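You operate a simulated robot arm through the tools that you are given. There is no shell and no other tool.

The job below is to be done with a simulated robot arm. You get a single attempt, and the scene is never put back.

## Task
Wire-brush the white crust off the anode pad, then screw the silver anode plug in snug by hand.
Fine: put the wire brush back; leave the black plug. Set down upright: wire brush. What is to be rubbed or washed off counts as gone when no trace of it is left.

Only the result counts: the job must be done as asked and must still hold three seconds after the hand-in. Knocking over, shifting, dropping, spilling or breaking anything else fails it.

## Robot
A 6-joint arm with a fingered hand, fixed in place. Base frame: the origin is at the foot of the arm, x ahead of it, y to its left, z up; the work surface is at about z = 750. Units: mm, degrees, N and s.
With the tool pointing down near the work surface it reaches from about 480 to 940 mm from the base axis. Its first joint turns from -166.0 to 166.0 degrees. Payload 5 kg.
Tool frame: the origin (TCP) lies between the finger pads and is the grasp point; the fingertips stand 43 mm ahead of it; z points along the fingers, y is the line along which they close. Largest opening 144 mm; the body of the gripper starts 50 mm behind the TCP. The gripper is a hand of 5 fingers: y runs from the thumb to the fingers, the wrist lies at [-21, -133, -233] in the tool frame, and closing takes about 1.5 s.
Orientation is that of the tool frame in the base frame, as a unit quaternion [w, x, y, z]. With the fingers straight down and the wrist toward the robot, the tool's x, y and z point along [0, 1, 0], [1, 0, 0] and [0, 0, -1] of the base frame.

## Interface
- The arm moves only by the tool play_rows. Its argument "motion" is text: rows parted by semicolons, each of 7 numbers parted by spaces: the shift along the base's x, y, z in units of 40 mm (1.0 is 40 mm), then the turn, a rotation vector about the base's x, y, z in units of 8 degrees (1.0 is 8 degrees), then the gripper command, from -1 (fully open) to 1 (shut), values between in proportion. In form: tx ty tz rx ry rz gripper; .... A call has 1 to 20 rows; each row shifts and turns the commanded pose from where the row before left it. A call with a number of a shift or a turn outside -1 to 1 is refused whole. Rows are played at 5 a second. More than 50 mm and 8.6 degrees between two rows, or a gripper value outside its range, and nothing of the call is played. Where a pose cannot be reached the arm comes as near as it can. A force on the tool above 50 N (or 10 N above the force at the start of the call, whichever is more), or a blocked arm, ends the call early, and 0.2 s more pass. Each finger travels about 72 mm/s and halts on what it meets, pressing with about 27 N; the grip force reading is that of the motor and also rises with nothing between the fingers. The clock runs only during rows and for 0.2 s after the last one: add rows that do not move to give the fingers time. It gives the time, the measured TCP pose, the force on the tool (base axes), the opening and the grip force at its end, in the units of the frame above (readings bear some noise), with the torque about the TCP (base axes, N m) and any sound that the robot's microphone picked up.
- Cameras (640 x 400 px; columns grow to the right, rows downward): "scene" is fixed at [45.4, 511.3, 1518.3]; the picture's right is [-0.98, -0.19, 0.00], its down [-0.10, 0.53, -0.84] and it looks along [0.16, -0.83, -0.54] (base axes); focal length 365 px, centre (320, 200). "wrist" rides on the gripper at [86, -108, -168] in the tool frame; the picture's right is [-0.80, 0.28, -0.53], its down [-0.54, -0.73, 0.42] and it looks along [-0.27, 0.63, 0.73] (tool axes); focal length 275 px, centre (320, 200). There is no depth. A picture from a camera that has moved, and an enlarged one, comes with that camera's place and axes in the base frame and with its lens. The place of the scene camera against the robot may be out by one fixed shift of up to 25 mm in any direction.
- camera(camera): a new picture of that camera. No time passes.
- slide_trunk(by): slides the trunk up (or, below 0, down) by that many mm; the arm rides with it, the base frame stays. It gives what a move gives, with no picture.
- hand_shape(shape): the hand has 5 fingers and takes this shape, open, in about a second: jaw (thumb against the fingers, like two jaws); tri (thumb and two fingers); tip (a fingertip pinch); poke (one finger out to press); point (the index stretched); flat (the hand flat); cup (the hand cupped); fist (a fist). The gripper value then closes the fingers along that shape, each until it touches; the sizes above hold for jaw. It gives what a move gives, with no picture.
- zoom(camera, box): a new picture of the part [left, top, right, bottom] of that camera's present view, enlarged. No time passes.
- finish_job(): hands the job in; it is judged then, once.

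Places have to be worked out from the pictures, the camera data and where the tool is seen. Open the gripper and draw the arm clear of the work before you hand the job in, unless the task says otherwise.

The tools are called after "Request:" as a command line: name --argument value ..., lists and objects as JSON in quotes. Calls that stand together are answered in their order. play_rows: Moves the arm, as the interface text tells. Its arguments: {"type":"object","properties":{"motion":{"type":"string"}},"required":["motion"]} The other tools are called the same way: slide_trunk (by) slides the trunk up or down; hand_shape (shape) gives the hand a shape; camera (camera) takes a picture; zoom (camera, box) takes an enlarged picture of a part of a camera's view; finish_job () hands the job in.

At the start:

```text
time_s: 0.0
tcp_pos: [224.2, -488.7, 1026.6]
ee_rot: [0.0, 0.707, 0.707, 0.0]
force: [0.5, 0.6, -0.5]
torque: [0.04, 0.01, 0.01]
opening: 143.6
grip_force: 0.1
shape: jaw
trunk travel left (down, up): [-350.0, 240.0]
```

scene: 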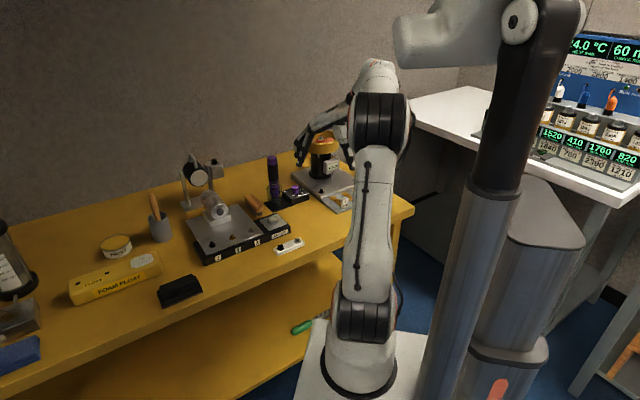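
wrist: 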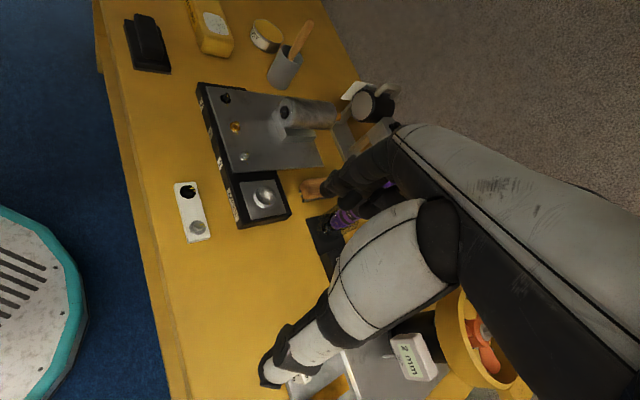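

The first pictures show a yellow bench with a fixture block, a white tray with two plugs, and a handle in a cup. I enlarge the relevant areas before moving anything.

Request:
zoom --camera "scene" --box '[130, 140, 330, 265]'

Request:
zoom --camera "wrist" --box '[160, 70, 340, 250]'

Request:
zoom --camera "scene" --box '[0, 200, 200, 325]'

Request:
zoom --camera "wrist" --box '[100, 0, 350, 156]'

```text
3.20 times, centred on (230, 202) of scene
camera zoom: at [45.4, 511.3, 1518.3], right [-0.98, -0.19, 0.0], down [-0.1, 0.53, -0.84], along [0.16, -0.83, -0.54], focal length 1168 px, centre (608, 192)
```

zoom: 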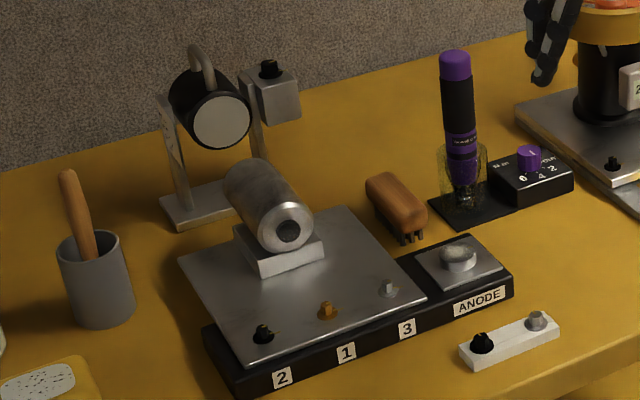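

```text
2.22 times, centred on (250, 160) of wrist
camera zoom: at [115.3, -403.8, 1193.8], right [0.28, -0.8, 0.53], down [-0.73, -0.54, -0.42], along [0.63, -0.27, -0.73], focal length 612 px, centre (476, 289)
```

zoom: 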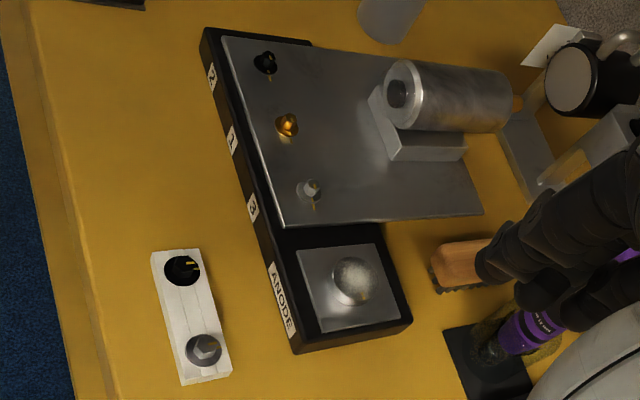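

```text
3.20 times, centred on (100, 262) of scene
camera zoom: at [45.4, 511.3, 1518.3], right [-0.98, -0.19, 0.0], down [-0.1, 0.53, -0.84], along [0.16, -0.83, -0.54], focal length 1168 px, centre (1024, 0)
```

zoom: 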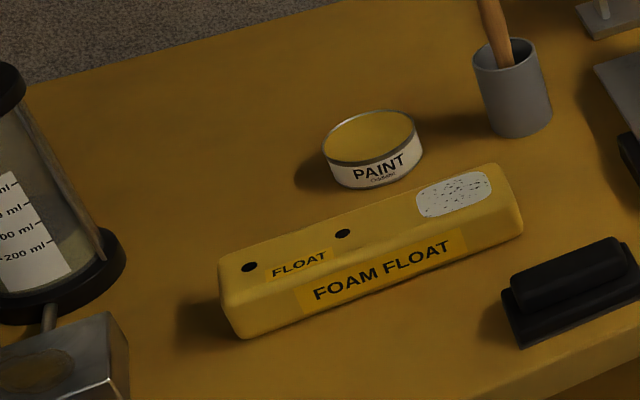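

```text
2.56 times, centred on (225, 78) of wrist
camera zoom: at [115.3, -403.8, 1193.8], right [0.28, -0.8, 0.53], down [-0.73, -0.54, -0.42], along [0.63, -0.27, -0.73], focal length 705 px, centre (563, 512)
```

zoom: 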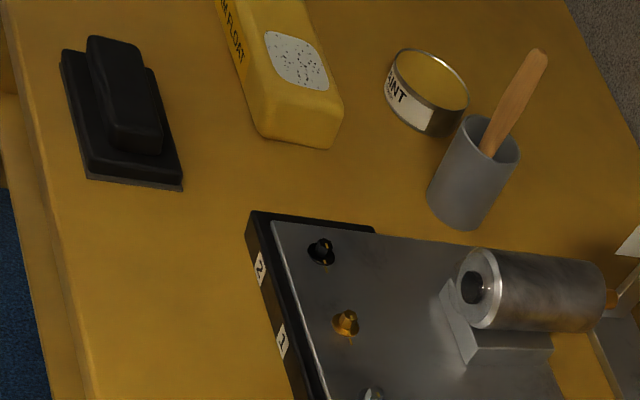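

The wire brush looks like the wooden block on its bristles at about [487,-535], the pad is near [400,-455], and the silver plug is in the white tray near [295,-388]. I move the hand up over the front of the bench and turn it radially for a closer look.

Request:
play_rows --motion "0 0 0.8 0 0 -0.9 -1; 0.1 0.4 0.2 0 0 -0.9 -1; 0.3 0.5 0 0 0 -0.9 -1; 0.4 0.5 0 0 0 -0.9 -1; 0.4 0.5 0 0 0 -0.9 -1; 0.5 0.4 0 0 0 -0.9 -1; 0.4 0.4 0 0 0 -0.7 -1; 0 0 0 0 0 0 -1"

Request:
camera --camera "wrist"

Request:
camera --camera "scene"

```text
time_s: 1.8
tcp_pos: [308.4, -381.9, 1067.7]
ee_rot: [-0.001, 0.936, 0.352, 0.0]
force: [0.3, -0.1, 0.2]
torque: [0.01, 0.01, -0.01]
opening: 143.6
grip_force: 0.0
shape: jaw
trunk travel left (down, up): [-350.0, 240.0]
```

```text
taken
camera wrist: at [301.7, -244.0, 1234.2], right [-0.41, -0.74, 0.53], down [-0.89, 0.19, -0.42], along [0.21, -0.65, -0.73], focal length 275 px, centre (320, 200)
```

wrist: 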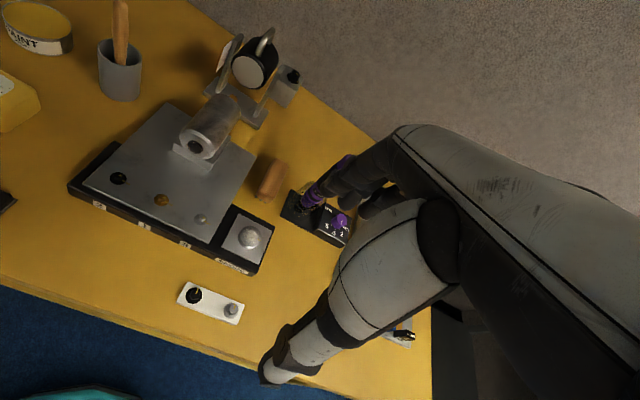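

```text
taken
```

scene: 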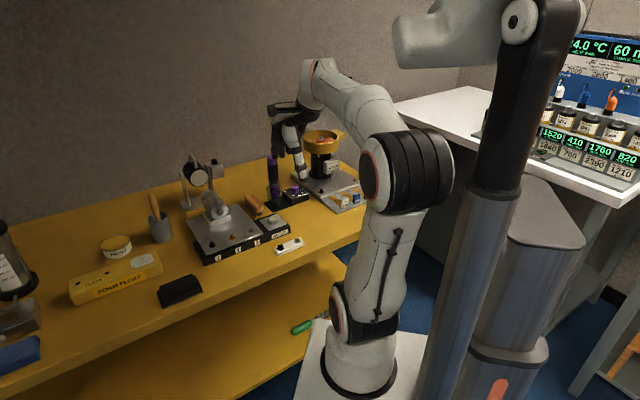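

The hand is now in front of the bench. I zoom in on the pad, tray, brush, and block to see details.

Request:
zoom --camera "wrist" --box '[210, 190, 290, 240]'

Request:
zoom --camera "wrist" --box '[170, 275, 250, 325]'

Request:
zoom --camera "wrist" --box '[170, 80, 330, 180]'

Request:
zoom --camera "wrist" --box '[230, 140, 310, 190]'

Request:
zoom --camera "scene" --box '[220, 180, 320, 242]'

Request:
zoom --camera "scene" --box '[240, 90, 340, 152]'

```text
8.00 times, centred on (250, 215) of wrist
camera zoom: at [301.7, -244.0, 1234.2], right [-0.41, -0.74, 0.53], down [-0.89, 0.19, -0.42], along [0.21, -0.65, -0.73], focal length 2202 px, centre (880, 80)
```

zoom: 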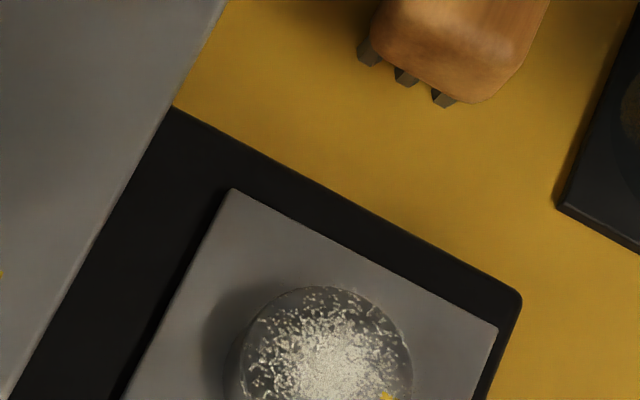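

```text
8.00 times, centred on (210, 300) of wrist
camera zoom: at [301.7, -244.0, 1234.2], right [-0.41, -0.74, 0.53], down [-0.89, 0.19, -0.42], along [0.21, -0.65, -0.73], focal length 2202 px, centre (1200, -600)
```

zoom: 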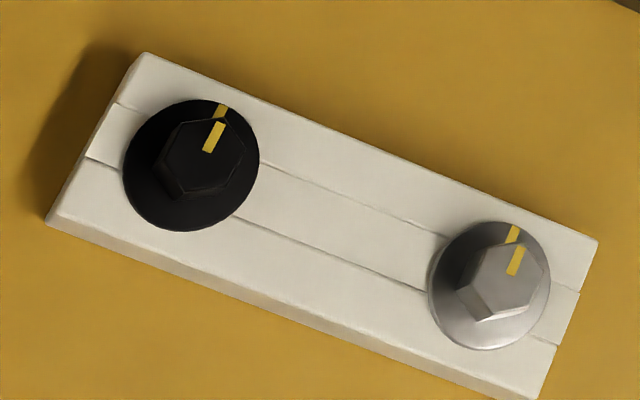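

```text
4.00 times, centred on (250, 130) of wrist
camera zoom: at [301.7, -244.0, 1234.2], right [-0.41, -0.74, 0.53], down [-0.89, 0.19, -0.42], along [0.21, -0.65, -0.73], focal length 1101 px, centre (600, 480)
```

zoom: 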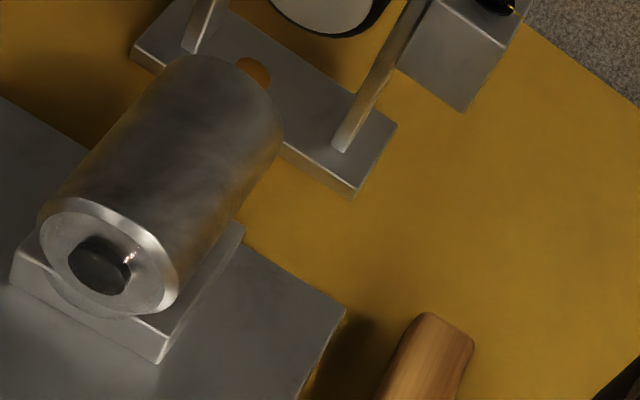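

```text
8.00 times, centred on (270, 165) of wrist
camera zoom: at [301.7, -244.0, 1234.2], right [-0.41, -0.74, 0.53], down [-0.89, 0.19, -0.42], along [0.21, -0.65, -0.73], focal length 2202 px, centre (720, 480)
```

zoom: 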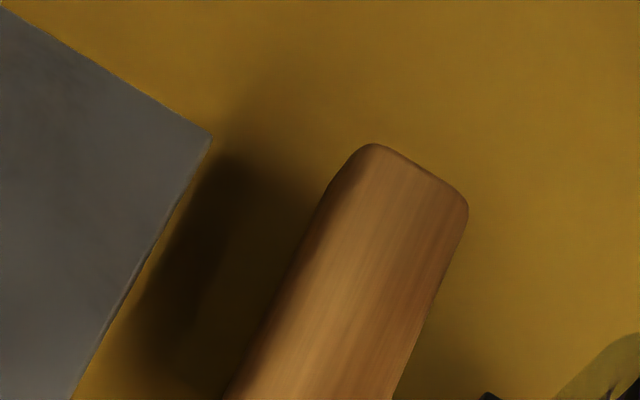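

```text
6.40 times, centred on (270, 211) of scene
camera zoom: at [45.4, 511.3, 1518.3], right [-0.98, -0.19, 0.0], down [-0.1, 0.53, -0.84], along [0.16, -0.83, -0.54], focal length 2336 px, centre (640, 130)
```

zoom: 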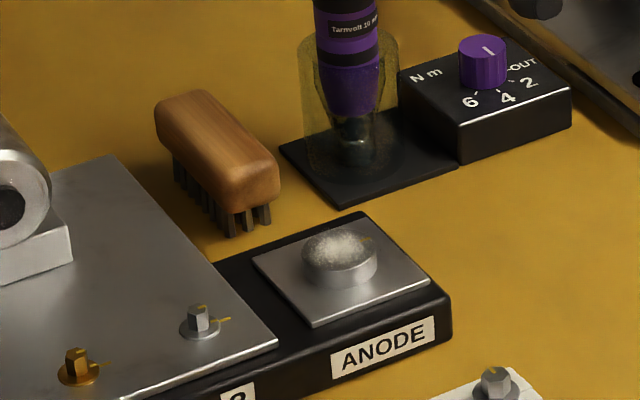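

```text
6.40 times, centred on (290, 121) of scene
camera zoom: at [45.4, 511.3, 1518.3], right [-0.98, -0.19, 0.0], down [-0.1, 0.53, -0.84], along [0.16, -0.83, -0.54], focal length 2336 px, centre (512, 706)
```

zoom: 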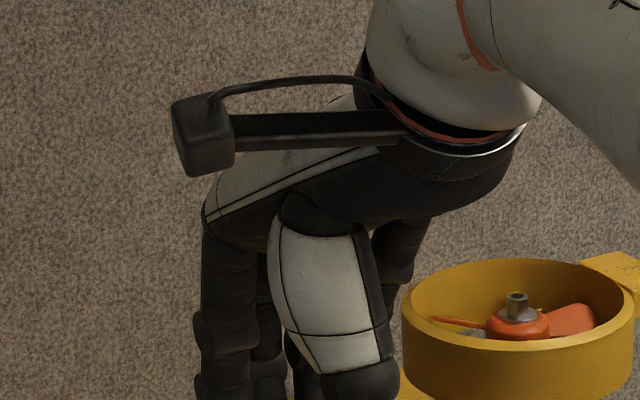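

I zoom more tightly on the pad boss and tray plugs, and on the existing installed plugs to understand the seat and marks.

Request:
zoom --camera "wrist" --box '[232, 222, 268, 252]'

Request:
zoom --camera "wrist" --box '[100, 160, 220, 235]'

Request:
zoom --camera "wrist" --box '[215, 295, 247, 325]'

Request:
zoom --camera "wrist" --box '[90, 0, 330, 150]'

```text
13.33 times, centred on (250, 237) of wrist
camera zoom: at [301.7, -244.0, 1234.2], right [-0.41, -0.74, 0.53], down [-0.89, 0.19, -0.42], along [0.21, -0.65, -0.73], focal length 3670 px, centre (1253, -293)
```

zoom: 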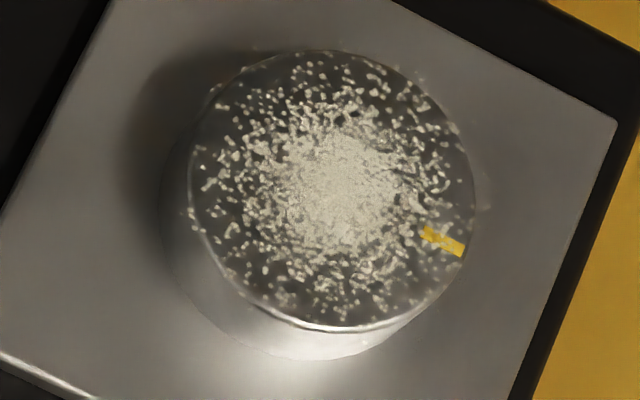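

```text
5.33 times, centred on (160, 198) of wrist
camera zoom: at [301.7, -244.0, 1234.2], right [-0.41, -0.74, 0.53], down [-0.89, 0.19, -0.42], along [0.21, -0.65, -0.73], focal length 1468 px, centre (1173, 213)
```

zoom: 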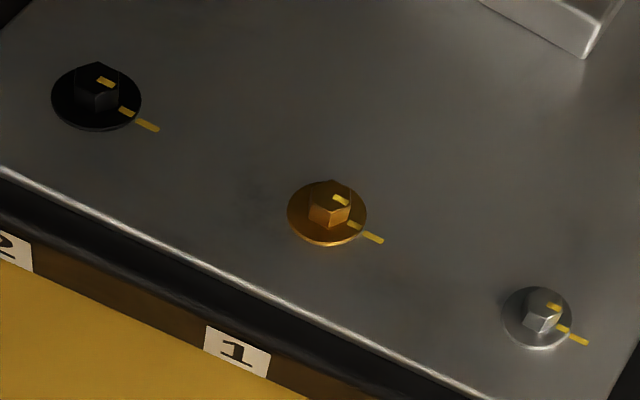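

```text
13.33 times, centred on (231, 310) of wrist
camera zoom: at [301.7, -244.0, 1234.2], right [-0.41, -0.74, 0.53], down [-0.89, 0.19, -0.42], along [0.21, -0.65, -0.73], focal length 3670 px, centre (1507, -1267)
```

zoom: 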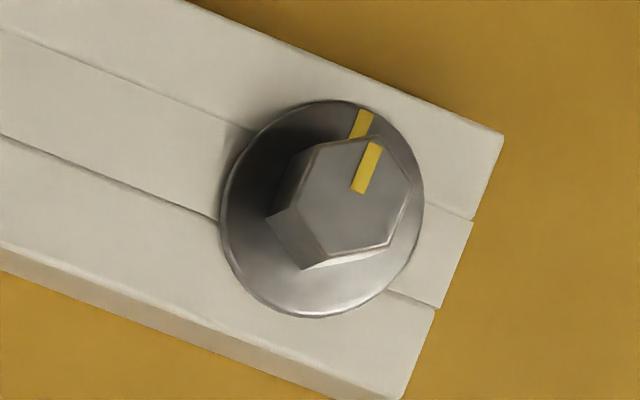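

```text
2.67 times, centred on (210, 75) of wrist
camera zoom: at [301.7, -244.0, 1234.2], right [-0.41, -0.74, 0.53], down [-0.89, 0.19, -0.42], along [0.21, -0.65, -0.73], focal length 734 px, centre (613, 533)
```

zoom: 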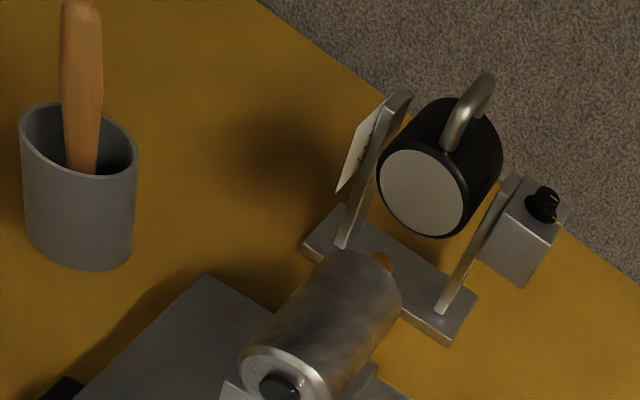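

Installed plugs show witness marks aligned with marks on their plate, and the boss on the anode pad has its own yellow mark, so the plug goes into that boss. I look closely at the hand itself to understand its geometry, and at the brush from the scene camera.

Request:
zoom --camera "scene" --box '[260, 85, 350, 195]'

Request:
zoom --camera "scene" --box '[240, 190, 272, 220]'

Request:
zoom --camera "scene" --box '[255, 210, 310, 260]'

Request:
zoom --camera "wrist" --box '[250, 120, 480, 390]'

```text
3.64 times, centred on (305, 140) of scene
camera zoom: at [45.4, 511.3, 1518.3], right [-0.98, -0.19, 0.0], down [-0.1, 0.53, -0.84], along [0.16, -0.83, -0.54], focal length 1327 px, centre (374, 418)
```

zoom: 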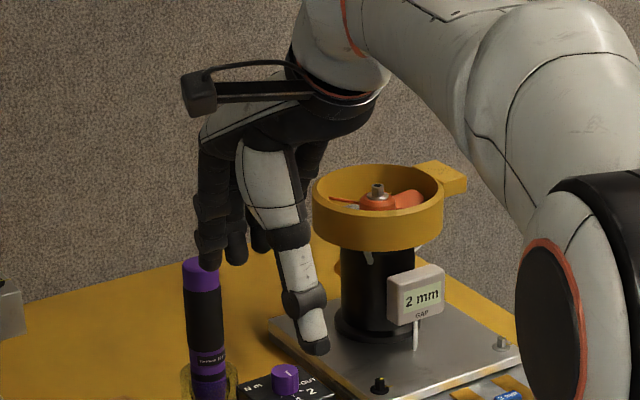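

```text
13.33 times, centred on (256, 205) of scene
camera zoom: at [45.4, 511.3, 1518.3], right [-0.98, -0.19, 0.0], down [-0.1, 0.53, -0.84], along [0.16, -0.83, -0.54], focal length 4866 px, centre (1173, 133)
```

zoom: 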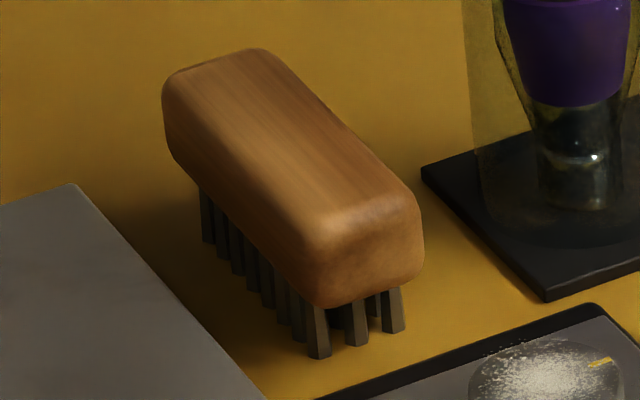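

```text
8.00 times, centred on (282, 235) of scene
camera zoom: at [45.4, 511.3, 1518.3], right [-0.98, -0.19, 0.0], down [-0.1, 0.53, -0.84], along [0.16, -0.83, -0.54], focal length 2919 px, centre (620, -80)
```

zoom: 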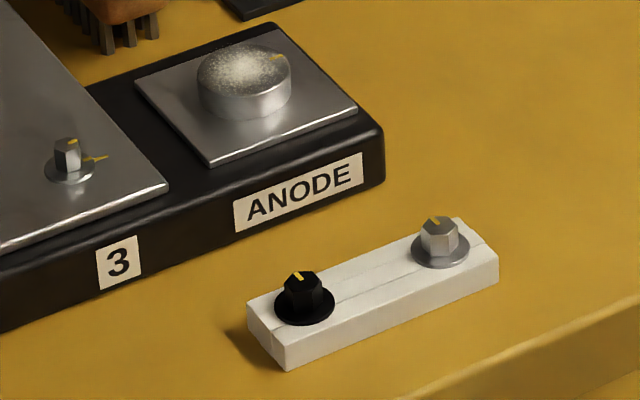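

```text
1.48 times, centred on (365, 255) of wrist
camera zoom: at [301.7, -244.0, 1234.2], right [-0.41, -0.74, 0.53], down [-0.89, 0.19, -0.42], along [0.21, -0.65, -0.73], focal length 408 px, centre (253, 118)
```

zoom: 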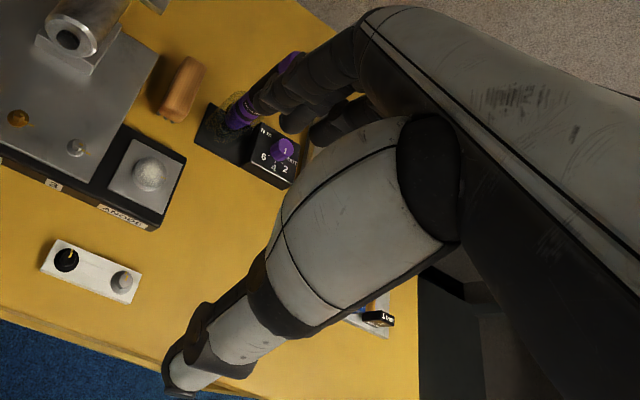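

The hand's thumb is on the near side and the fingers on the far side, with the tool's y axis radial and so along the brush's length. I'll grip the brush end to end (about 105 mm), which keeps the hand clear of the purple driver. First I move high above the brush to refine.

Request:
play_rows --motion "0.6 -0.5 0 0 0 0 -1; 0.8 -0.7 -0.2 0 0 0 -1; 0.8 -0.7 -0.2 0 0 0 -1; 0.8 -0.7 -0.2 0 0 0 -1; 0.8 -0.7 -0.2 0 0 0 -1; 0.7 -0.6 -0.2 0 0 0 -1; 0 0 0 0 0 0 -1"

Request:
camera --camera "wrist"

Request:
camera --camera "scene"

```text
time_s: 3.4
tcp_pos: [488.3, -538.7, 1028.5]
ee_rot: [0.0, 0.936, 0.353, 0.0]
force: [0.7, 0.1, -1.3]
torque: [0.01, 0.0, 0.06]
opening: 143.6
grip_force: 0.1
shape: jaw
trunk travel left (down, up): [-350.0, 240.0]
```

```text
taken
camera wrist: at [480.7, -400.6, 1195.5], right [-0.41, -0.74, 0.53], down [-0.89, 0.19, -0.42], along [0.21, -0.65, -0.73], focal length 275 px, centre (320, 200)
```

wrist: 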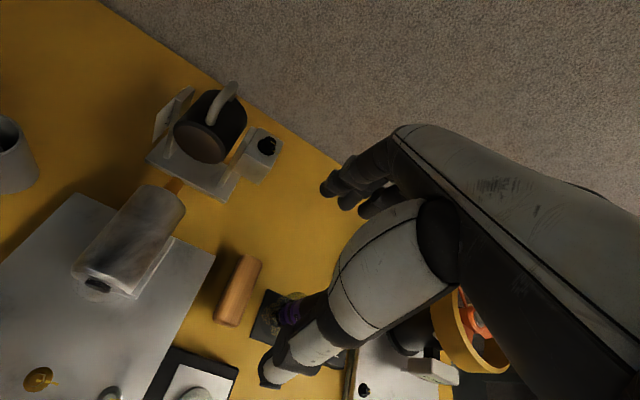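

```text
taken
```

scene: 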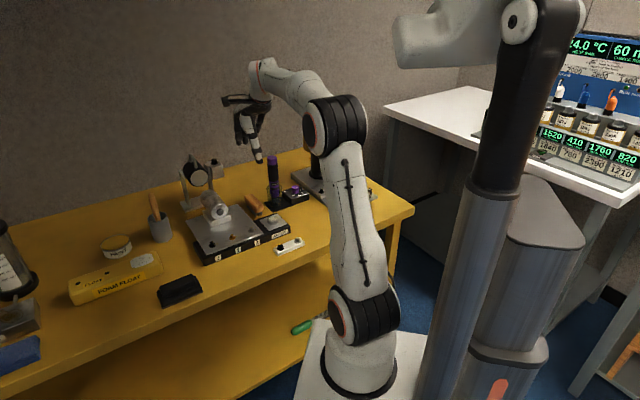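

The brush is visible just left of the thumb in the wrist view. I zoom in to measure its ends.

Request:
zoom --camera "wrist" --box '[195, 240, 291, 340]'

Request:
zoom --camera "scene" --box '[215, 60, 315, 220]'

```text
4.00 times, centred on (243, 290) of wrist
camera zoom: at [480.7, -400.6, 1195.5], right [-0.41, -0.74, 0.53], down [-0.89, 0.19, -0.42], along [0.21, -0.65, -0.73], focal length 1101 px, centre (628, -160)
```

zoom: 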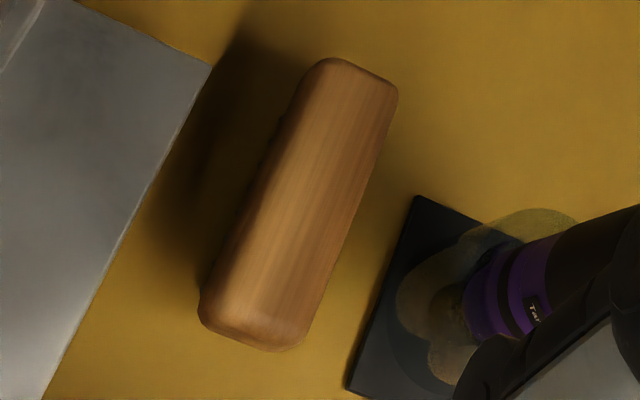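

```text
2.50 times, centred on (265, 140) of scene
camera zoom: at [45.4, 511.3, 1518.3], right [-0.98, -0.19, 0.0], down [-0.1, 0.53, -0.84], along [0.16, -0.83, -0.54], focal length 912 px, centre (458, 350)
```

zoom: 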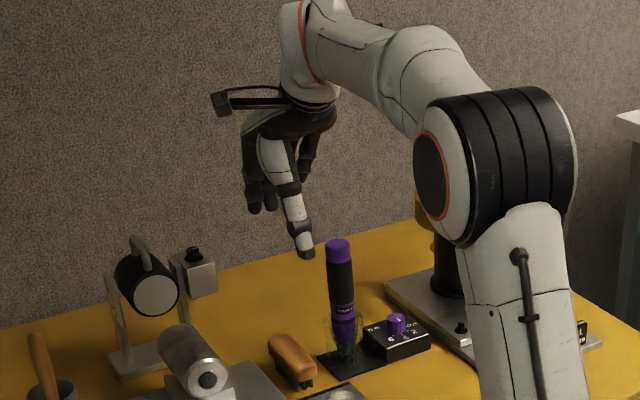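

The hand extends asymmetrically toward its pinky side (tool −x), which is the side where the purple driver stands. I look at the hand closely from the scene camera to size it before descending.

Request:
zoom --camera "scene" --box '[215, 80, 295, 170]'

Request:
zoom --camera "wrist" --box '[240, 110, 480, 400]'

```text
4.44 times, centred on (255, 125) of scene
camera zoom: at [45.4, 511.3, 1518.3], right [-0.98, -0.19, 0.0], down [-0.1, 0.53, -0.84], along [0.16, -0.83, -0.54], focal length 1622 px, centre (609, 533)
```

zoom: 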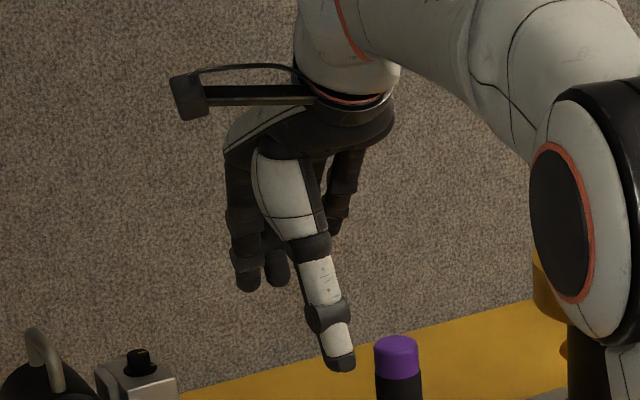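

```text
1.38 times, centred on (360, 255) of wrist
camera zoom: at [480.7, -400.6, 1195.5], right [-0.41, -0.74, 0.53], down [-0.89, 0.19, -0.42], along [0.21, -0.65, -0.73], focal length 380 px, centre (265, 124)
```

zoom: 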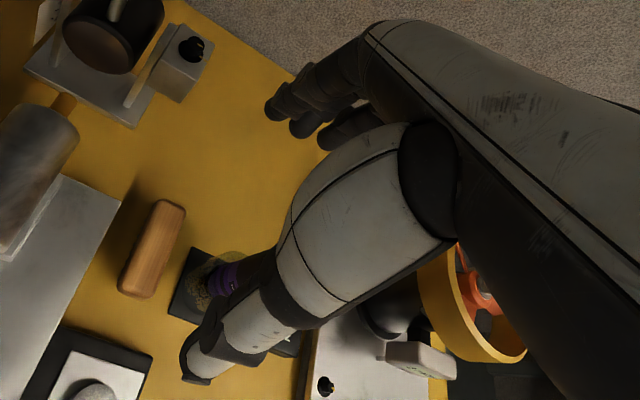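

The hand spans roughly x = +22 to −75 mm in the tool frame, so I'll lean the palm 12° to the left, away from the driver, align yaw with the brush, and narrow the opening to about 124 mm. I descend partway to z≈860 and re-check.

Request:
play_rows --motion "0.25 0 0 -0.53 0.53 0.25 -0.73; 0.25 -0.07 0 -0.53 0.53 0.26 -0.73; 0 0 -0.8 0 0 0 -0.73; 0 0 -0.8 0 0 0 -0.73; 0 0 -0.8 0 0 0 -0.73; 0 0 -0.8 0 0 0 -0.73; 0 0 -0.6 0 0 0 -0.73; 0 0 0 0 0 0 -0.73"

Request:
camera --camera "wrist"

Request:
zoom --camera "scene" --box '[200, 110, 330, 240]'

```text
time_s: 5.2
tcp_pos: [508.9, -541.1, 875.0]
ee_rot: [0.043, 0.918, 0.383, -0.095]
force: [0.5, -0.4, 0.1]
torque: [0.0, 0.02, 0.0]
opening: 124.8
grip_force: 0.0
shape: jaw
trunk travel left (down, up): [-350.0, 240.0]
```

```text
taken
camera wrist: at [514.2, -379.2, 1020.0], right [-0.27, -0.67, 0.69], down [-0.95, 0.07, -0.31], along [0.16, -0.74, -0.66], focal length 275 px, centre (320, 200)
```

wrist: 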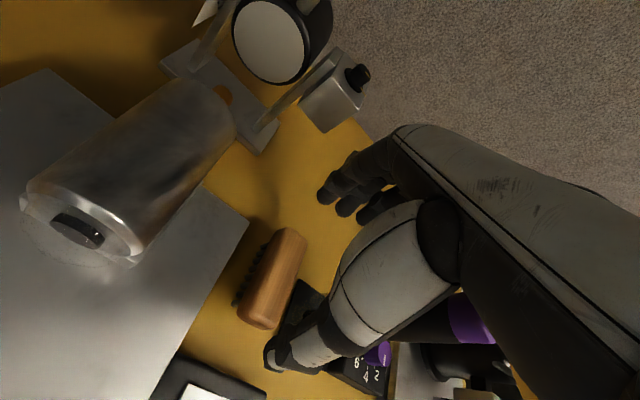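

```text
3.08 times, centred on (265, 175) of scene
camera zoom: at [45.4, 511.3, 1518.3], right [-0.98, -0.19, 0.0], down [-0.1, 0.53, -0.84], along [0.16, -0.83, -0.54], focal length 1123 px, centre (489, 277)
```

zoom: 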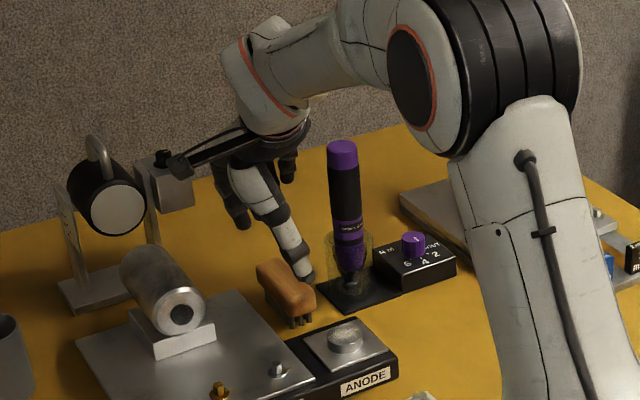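

The tilted hand clears the driver so far. I zoom in on the brush and thumb in the wrist view to check alignment before the final descent.

Request:
zoom --camera "wrist" --box '[220, 170, 400, 390]'

Request:
zoom --camera "scene" --box '[240, 140, 300, 220]'

```text
1.82 times, centred on (310, 280) of wrist
camera zoom: at [514.2, -379.2, 1020.0], right [-0.27, -0.67, 0.69], down [-0.95, 0.07, -0.31], along [0.16, -0.74, -0.66], focal length 500 px, centre (338, 54)
```

zoom: 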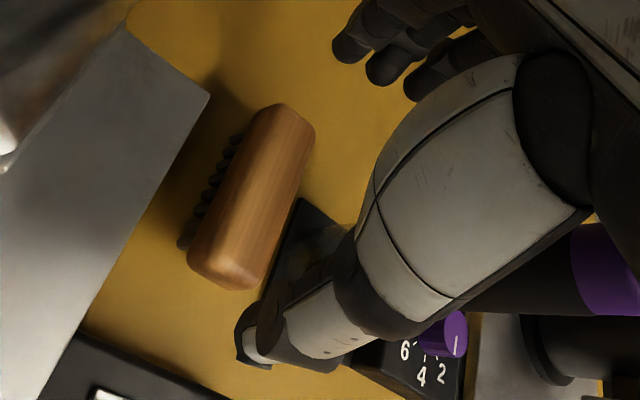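

```text
5.00 times, centred on (270, 180) of scene
camera zoom: at [45.4, 511.3, 1518.3], right [-0.98, -0.19, 0.0], down [-0.1, 0.53, -0.84], along [0.16, -0.83, -0.54], focal length 1825 px, centre (570, 300)
```

zoom: 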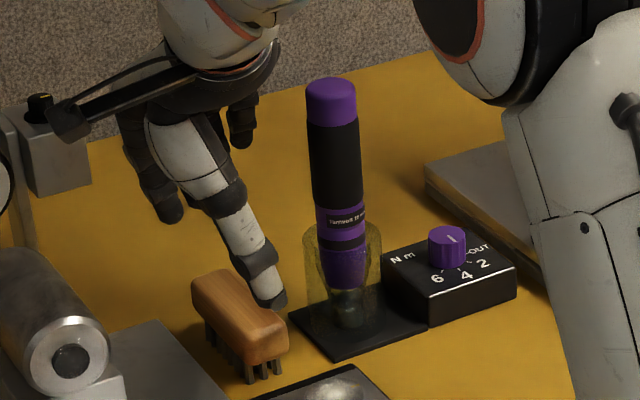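

By triangulation the brush centre sits about (x −9, y −2) in the tool frame, so thumb and fingers straddle it with about 10 mm margins. I descend to about z=835 and check again.

Request:
play_rows --motion "-0.035 0.035 -0.35 0 0 0 -0.73; 0 0 -0.35 0 0 0 -0.73; 0 0 -0.3 0 0 0 -0.73; 0 0 0 0 0 0 -0.73"

Request:
zoom --camera "wrist" --box '[220, 170, 400, 390]'

Request:
zoom --camera "scene" --box '[230, 150, 290, 230]'

```text
time_s: 6.2
tcp_pos: [507.5, -537.6, 834.6]
ee_rot: [0.043, 0.917, 0.384, -0.094]
force: [0.3, -0.1, -1.7]
torque: [-0.01, 0.04, 0.01]
opening: 124.9
grip_force: 0.1
shape: jaw
trunk travel left (down, up): [-350.0, 240.0]
```

```text
1.82 times, centred on (310, 280) of wrist
camera zoom: at [512.6, -377.3, 979.3], right [-0.27, -0.67, 0.69], down [-0.95, 0.07, -0.31], along [0.16, -0.74, -0.66], focal length 500 px, centre (338, 54)
```

zoom: 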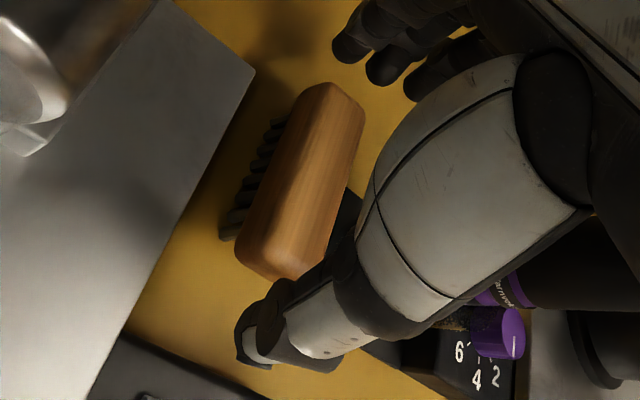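

```text
5.00 times, centred on (260, 190) of scene
camera zoom: at [45.4, 511.3, 1518.3], right [-0.98, -0.19, 0.0], down [-0.1, 0.53, -0.84], along [0.16, -0.83, -0.54], focal length 1825 px, centre (620, 250)
```

zoom: 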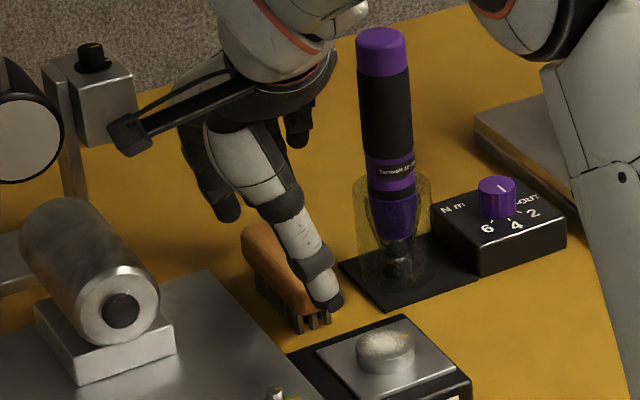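

Brush now at tool y −46…+43 between the thumb (−62) and fingers (+62), and clear of the driver. I descend the remaining 27 mm to z≈808 and then close the hand.

Request:
play_rows --motion "0.05 0.05 -0.25 0 0 0 -0.73; 0 0 -0.25 0 0 0 -0.73; 0 0 -0.17 0 0 0 -0.73; 0 0 0 0 0 0 -0.73"

Request:
zoom --camera "wrist" --box '[220, 170, 400, 390]'

Request:
zoom --camera "scene" --box '[230, 150, 290, 230]'

```text
time_s: 7.2
tcp_pos: [508.0, -536.6, 805.9]
ee_rot: [0.043, 0.918, 0.383, -0.095]
force: [0.3, -0.3, -0.2]
torque: [-0.03, 0.04, -0.01]
opening: 125.1
grip_force: 0.2
shape: jaw
trunk travel left (down, up): [-350.0, 240.0]
```

```text
1.82 times, centred on (310, 280) of wrist
camera zoom: at [514.5, -375.4, 951.4], right [-0.27, -0.67, 0.69], down [-0.95, 0.07, -0.31], along [0.16, -0.74, -0.66], focal length 500 px, centre (338, 54)
```

zoom: 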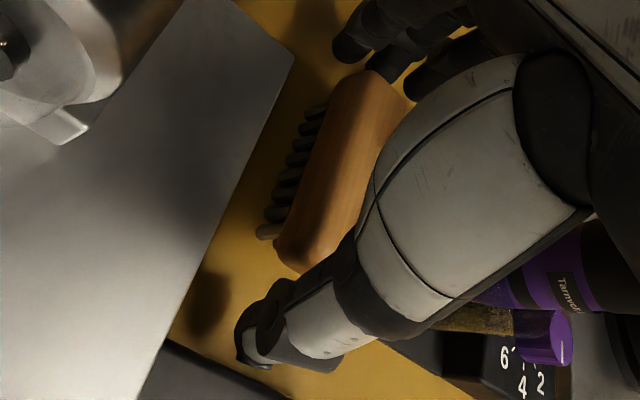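

```text
5.00 times, centred on (260, 190) of scene
camera zoom: at [45.4, 511.3, 1518.3], right [-0.98, -0.19, 0.0], down [-0.1, 0.53, -0.84], along [0.16, -0.83, -0.54], focal length 1825 px, centre (620, 250)
```

zoom: 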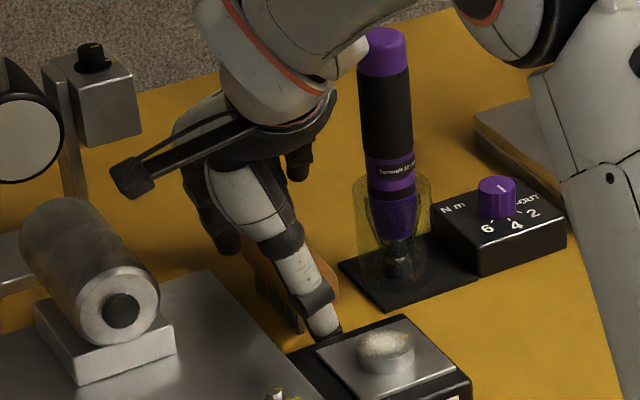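

The thumb sits at the near end and the fingers beyond the far end of the brush, with no contact force yet. I close the hand.

Request:
play_rows --motion "0 0 0 0 0 0 -0.5; 0 0 0 0 0 0 -0.3; 0 0 0 0 0 0 0; 0 0 0 0 0 0 0.5; 0 0 0 0 0 0 1; 0 0 0 0 0 0 1; 0 0 0 0 0 0 1; 0 0 0 0 0 0 1"

Request:
zoom --camera "wrist" --box '[220, 170, 400, 390]'

Request:
zoom --camera "scene" --box '[230, 150, 290, 230]'

```text
time_s: 9.0
tcp_pos: [509.2, -536.5, 806.8]
ee_rot: [0.044, 0.918, 0.383, -0.095]
force: [0.5, 0.4, 0.4]
torque: [0.01, 0.02, 0.0]
opening: 94.6
grip_force: 26.8
shape: jaw
trunk travel left (down, up): [-350.0, 240.0]
```

```text
1.82 times, centred on (310, 280) of wrist
camera zoom: at [514.5, -375.4, 951.4], right [-0.27, -0.67, 0.69], down [-0.95, 0.07, -0.31], along [0.16, -0.74, -0.66], focal length 500 px, centre (338, 54)
```

zoom: 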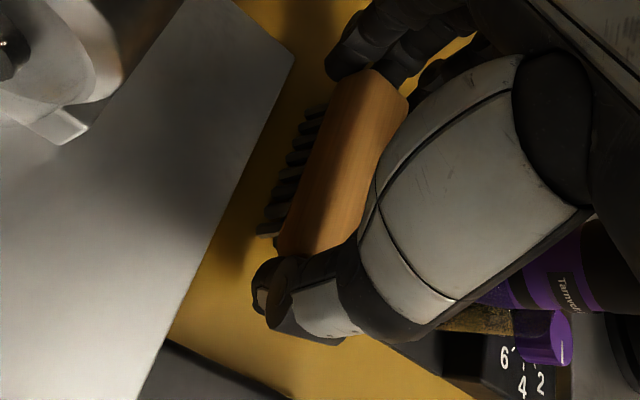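

```text
5.00 times, centred on (260, 190) of scene
camera zoom: at [45.4, 511.3, 1518.3], right [-0.98, -0.19, 0.0], down [-0.1, 0.53, -0.84], along [0.16, -0.83, -0.54], focal length 1825 px, centre (620, 250)
```

zoom: 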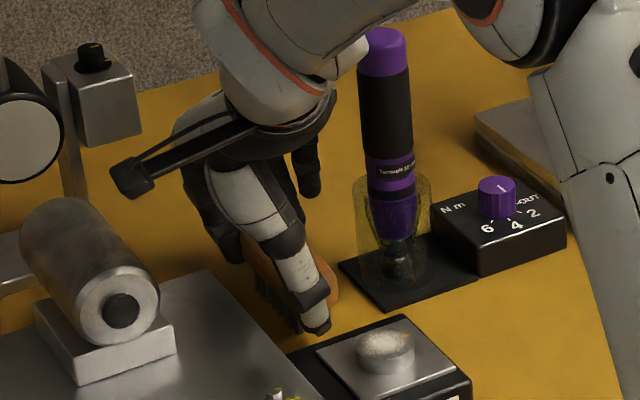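

The brush is clamped end to end (opening 94.6 mm, 27 N). I lift it straight up and check that it hangs level and stays in the grip.

Request:
play_rows --motion "0 0 0.2 0 0 0 1; 0 0 0.4 0 0 0 1; 0 0 0.6 0 0 0 1; 0 0 0.8 0 0 0 1; 0 0 0.8 0 0 0 1; 0 0 0.8 0 0 0 1; 0 0 0.8 0 0 0 1; 0 0 0 0 0 0 1"

Request:
zoom --camera "wrist" --box '[200, 150, 440, 390]'

Request:
zoom --camera "scene" --box '[200, 80, 320, 230]'

```text
time_s: 10.8
tcp_pos: [509.7, -536.4, 986.1]
ee_rot: [0.043, 0.917, 0.384, -0.096]
force: [0.1, 0.0, -0.1]
torque: [-0.03, -0.03, 0.0]
opening: 94.5
grip_force: 26.7
shape: jaw
trunk travel left (down, up): [-350.0, 240.0]
```

```text
1.67 times, centred on (320, 270) of wrist
camera zoom: at [514.2, -375.8, 1131.5], right [-0.27, -0.67, 0.69], down [-0.95, 0.07, -0.31], along [0.16, -0.74, -0.66], focal length 459 px, centre (320, 83)
```

zoom: 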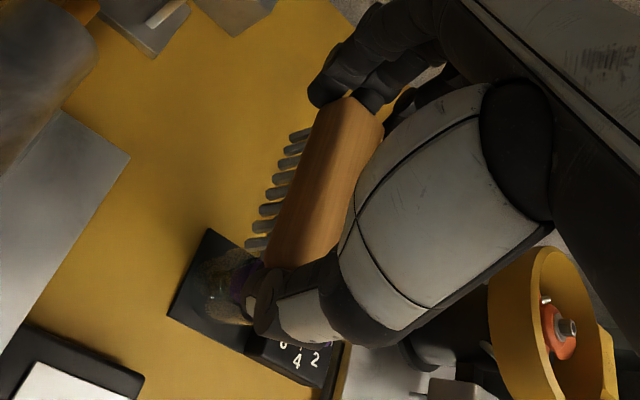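

```text
2.67 times, centred on (260, 155) of scene
camera zoom: at [45.4, 511.3, 1518.3], right [-0.98, -0.19, 0.0], down [-0.1, 0.53, -0.84], along [0.16, -0.83, -0.54], focal length 973 px, centre (480, 320)
```

zoom: 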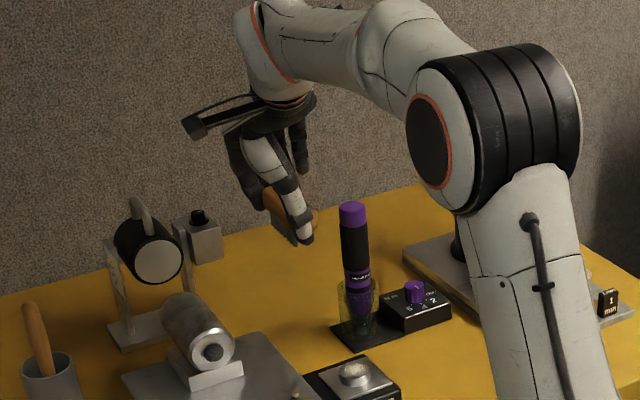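

The brush is held level. I now carry it high over to the anode pad and pause above it.

Request:
play_rows --motion "-0.5 0.4 0 0 0 0 1; -0.6 0.5 0 0 0 0 1; -0.6 0.5 0 0 0 0 1; -0.6 0.5 0 0 0 0 1; -0.6 0.5 0 0 0 0 1; 0 0 -0.4 0 0 0 1; 0 0 -0.8 0 0 0 1; 0 0 -0.8 0 0 0 1; 0 0 -0.6 0 0 0 1; 0 0 0 0 0 0 1"

Request:
camera --camera "wrist"

Request:
zoom --camera "scene" --box '[215, 130, 325, 260]'

```text
time_s: 13.0
tcp_pos: [393.1, -438.3, 881.4]
ee_rot: [0.044, 0.918, 0.383, -0.095]
force: [0.6, -0.1, -1.8]
torque: [0.04, 0.0, -0.01]
opening: 94.7
grip_force: 27.2
shape: jaw
trunk travel left (down, up): [-350.0, 240.0]
```

```text
taken
camera wrist: at [398.2, -278.1, 1025.5], right [-0.27, -0.67, 0.69], down [-0.95, 0.07, -0.31], along [0.16, -0.74, -0.66], focal length 275 px, centre (320, 200)
```

wrist: 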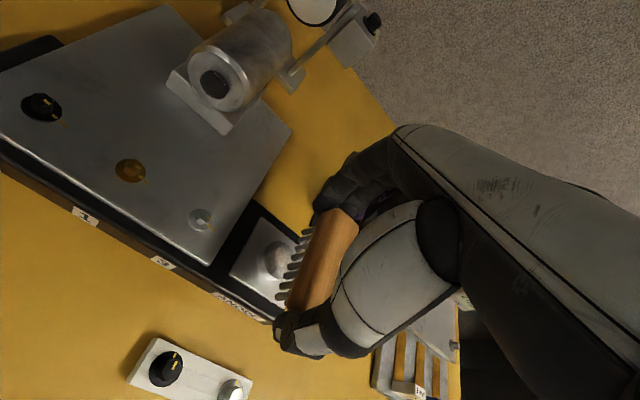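

```text
3.08 times, centred on (270, 195) of scene
camera zoom: at [45.4, 511.3, 1518.3], right [-0.98, -0.19, 0.0], down [-0.1, 0.53, -0.84], along [0.16, -0.83, -0.54], focal length 1123 px, centre (474, 215)
```

zoom: 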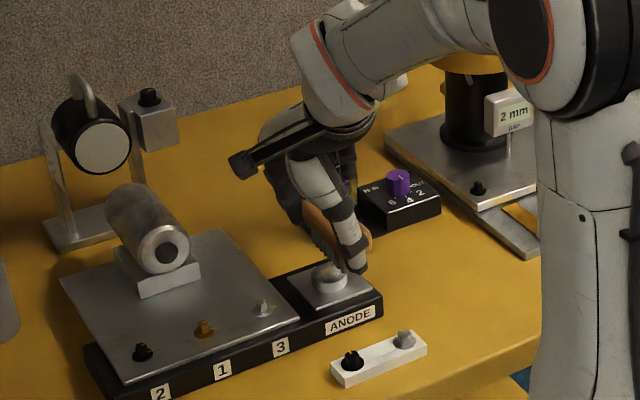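

The boss is visible beside the bristles. I zoom to locate it precisely relative to the bristles.

Request:
zoom --camera "wrist" --box '[225, 200, 365, 360]'

Request:
zoom --camera "scene" --box '[260, 190, 310, 240]'

```text
2.50 times, centred on (295, 280) of wrist
camera zoom: at [398.2, -278.1, 1025.5], right [-0.27, -0.67, 0.69], down [-0.95, 0.07, -0.31], along [0.16, -0.74, -0.66], focal length 688 px, centre (382, 0)
```

zoom: 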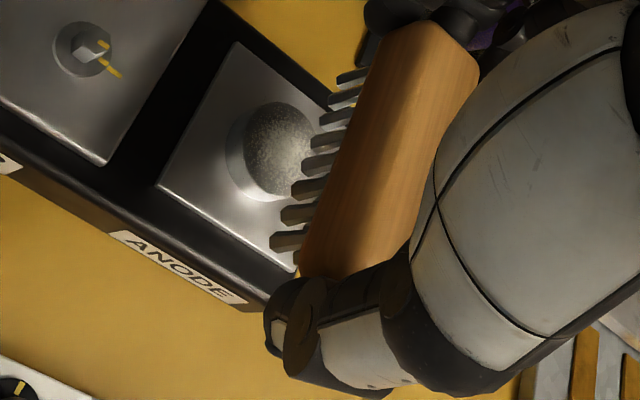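

```text
8.00 times, centred on (285, 215) of scene
camera zoom: at [45.4, 511.3, 1518.3], right [-0.98, -0.19, 0.0], down [-0.1, 0.53, -0.84], along [0.16, -0.83, -0.54], focal length 2919 px, centre (600, 80)
```

zoom: 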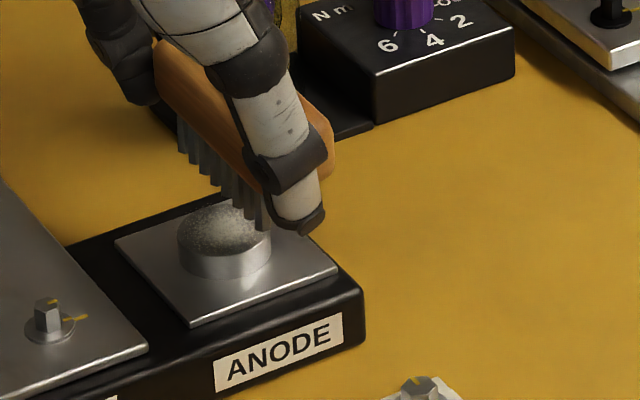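

Boss centre is at about [396,-454] with the bristle field centred about 12 mm short of it radially, which is a good start for strokes. I lower to just above contact, then in small steps until the force rises.

Request:
play_rows --motion "0 0 -0.3 0 0 0 1; 0 0 -0.2 0 0 0 1; 0 0 -0.05 0 0 0 1; 0 0 -0.05 0 0 0 1; 0 0 -0.05 0 0 0 1; 0 0 0 0 0 0 1"

Request:
zoom --camera "wrist" --box '[225, 200, 365, 360]'

Request:
zoom --camera "scene" --box '[260, 190, 310, 240]'

```text
time_s: 14.4
tcp_pos: [393.0, -440.4, 853.7]
ee_rot: [0.043, 0.918, 0.383, -0.096]
force: [0.1, 0.7, -1.2]
torque: [0.05, 0.03, 0.0]
opening: 94.6
grip_force: 27.3
shape: jaw
trunk travel left (down, up): [-350.0, 240.0]
```

```text
2.50 times, centred on (295, 280) of wrist
camera zoom: at [398.7, -279.1, 998.9], right [-0.27, -0.67, 0.69], down [-0.95, 0.07, -0.31], along [0.16, -0.74, -0.66], focal length 688 px, centre (382, 0)
```

zoom: 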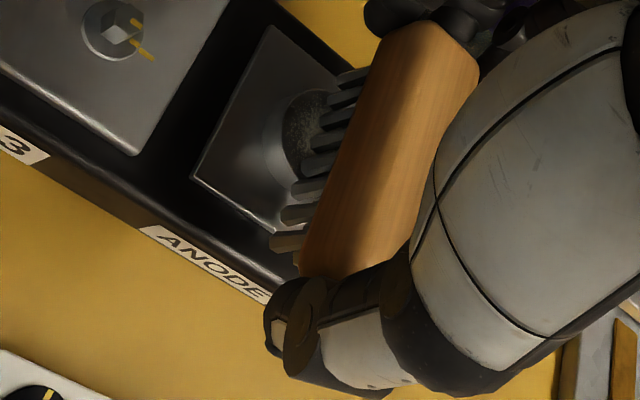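

```text
8.00 times, centred on (285, 215) of scene
camera zoom: at [45.4, 511.3, 1518.3], right [-0.98, -0.19, 0.0], down [-0.1, 0.53, -0.84], along [0.16, -0.83, -0.54], focal length 2919 px, centre (600, 80)
```

zoom: 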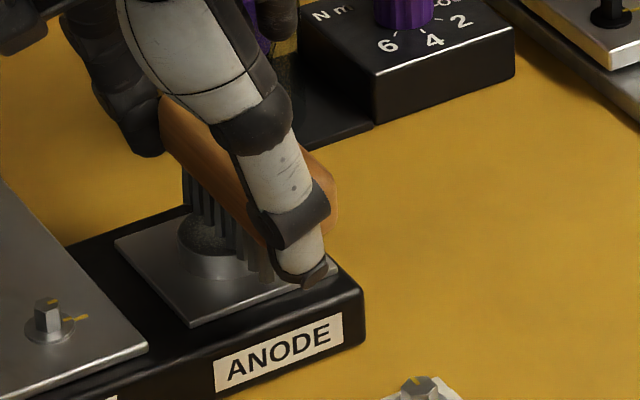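

The tips are close to the boss top, with no force yet. I continue in 1 mm steps.

Request:
play_rows --motion "0 0 -0.03 0 0 0 1; 0 0 -0.03 0 0 0 1; 0 0 -0.03 0 0 0 1; 0 0 0 0 0 0 1"

```text
time_s: 15.4
tcp_pos: [392.7, -440.8, 851.5]
ee_rot: [0.044, 0.918, 0.383, -0.094]
force: [0.6, 1.8, 10.4]
torque: [0.02, 0.04, -0.02]
opening: 94.7
grip_force: 27.1
shape: jaw
trunk travel left (down, up): [-350.0, 240.0]
```

Contact at TCP z≈851.5 with about 10 N. I start radial back-and-forth strokes.

Request:
play_rows --motion "0.15 -0.15 0 0 0 0 1; 0.1 -0.1 0 0 0 0 1; -0.2 0.2 0 0 0 0 1; -0.2 0.2 0 0 0 0 1; -0.1 0.1 0 0 0 0 1; 0.25 -0.25 0 0 0 0 1; 0.25 -0.25 0 0 0 0 1; -0.25 0.25 0 0 0 0 1; -0.25 0.25 0 0 0 0 1; 0.25 -0.25 0 0 0 0 1; 0.25 -0.25 0 0 0 0 1; -0.25 0.25 0 0 0 0 1; 0 0 0 0 0 0 1"

Request:
zoom --camera "wrist" --box '[225, 200, 365, 360]'

Request:
zoom --camera "scene" --box '[260, 190, 310, 240]'

```text
time_s: 18.2
tcp_pos: [392.3, -441.5, 851.9]
ee_rot: [0.044, 0.918, 0.383, -0.095]
force: [2.9, -1.6, 13.3]
torque: [-0.25, -0.08, 0.02]
opening: 94.0
grip_force: 26.9
shape: jaw
trunk travel left (down, up): [-350.0, 240.0]
```

```text
2.50 times, centred on (295, 280) of wrist
camera zoom: at [397.8, -279.5, 995.5], right [-0.27, -0.67, 0.69], down [-0.95, 0.07, -0.31], along [0.16, -0.74, -0.66], focal length 688 px, centre (382, 0)
```

zoom: 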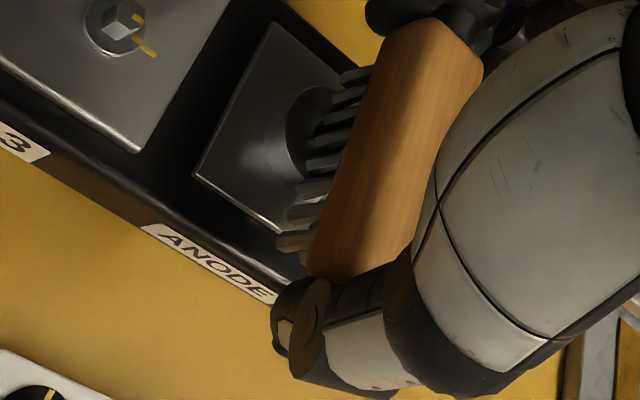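

```text
8.00 times, centred on (285, 215) of scene
camera zoom: at [45.4, 511.3, 1518.3], right [-0.98, -0.19, 0.0], down [-0.1, 0.53, -0.84], along [0.16, -0.83, -0.54], focal length 2919 px, centre (600, 80)
```

zoom: 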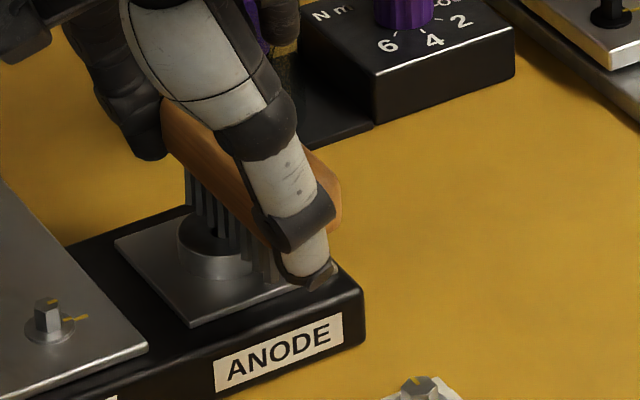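

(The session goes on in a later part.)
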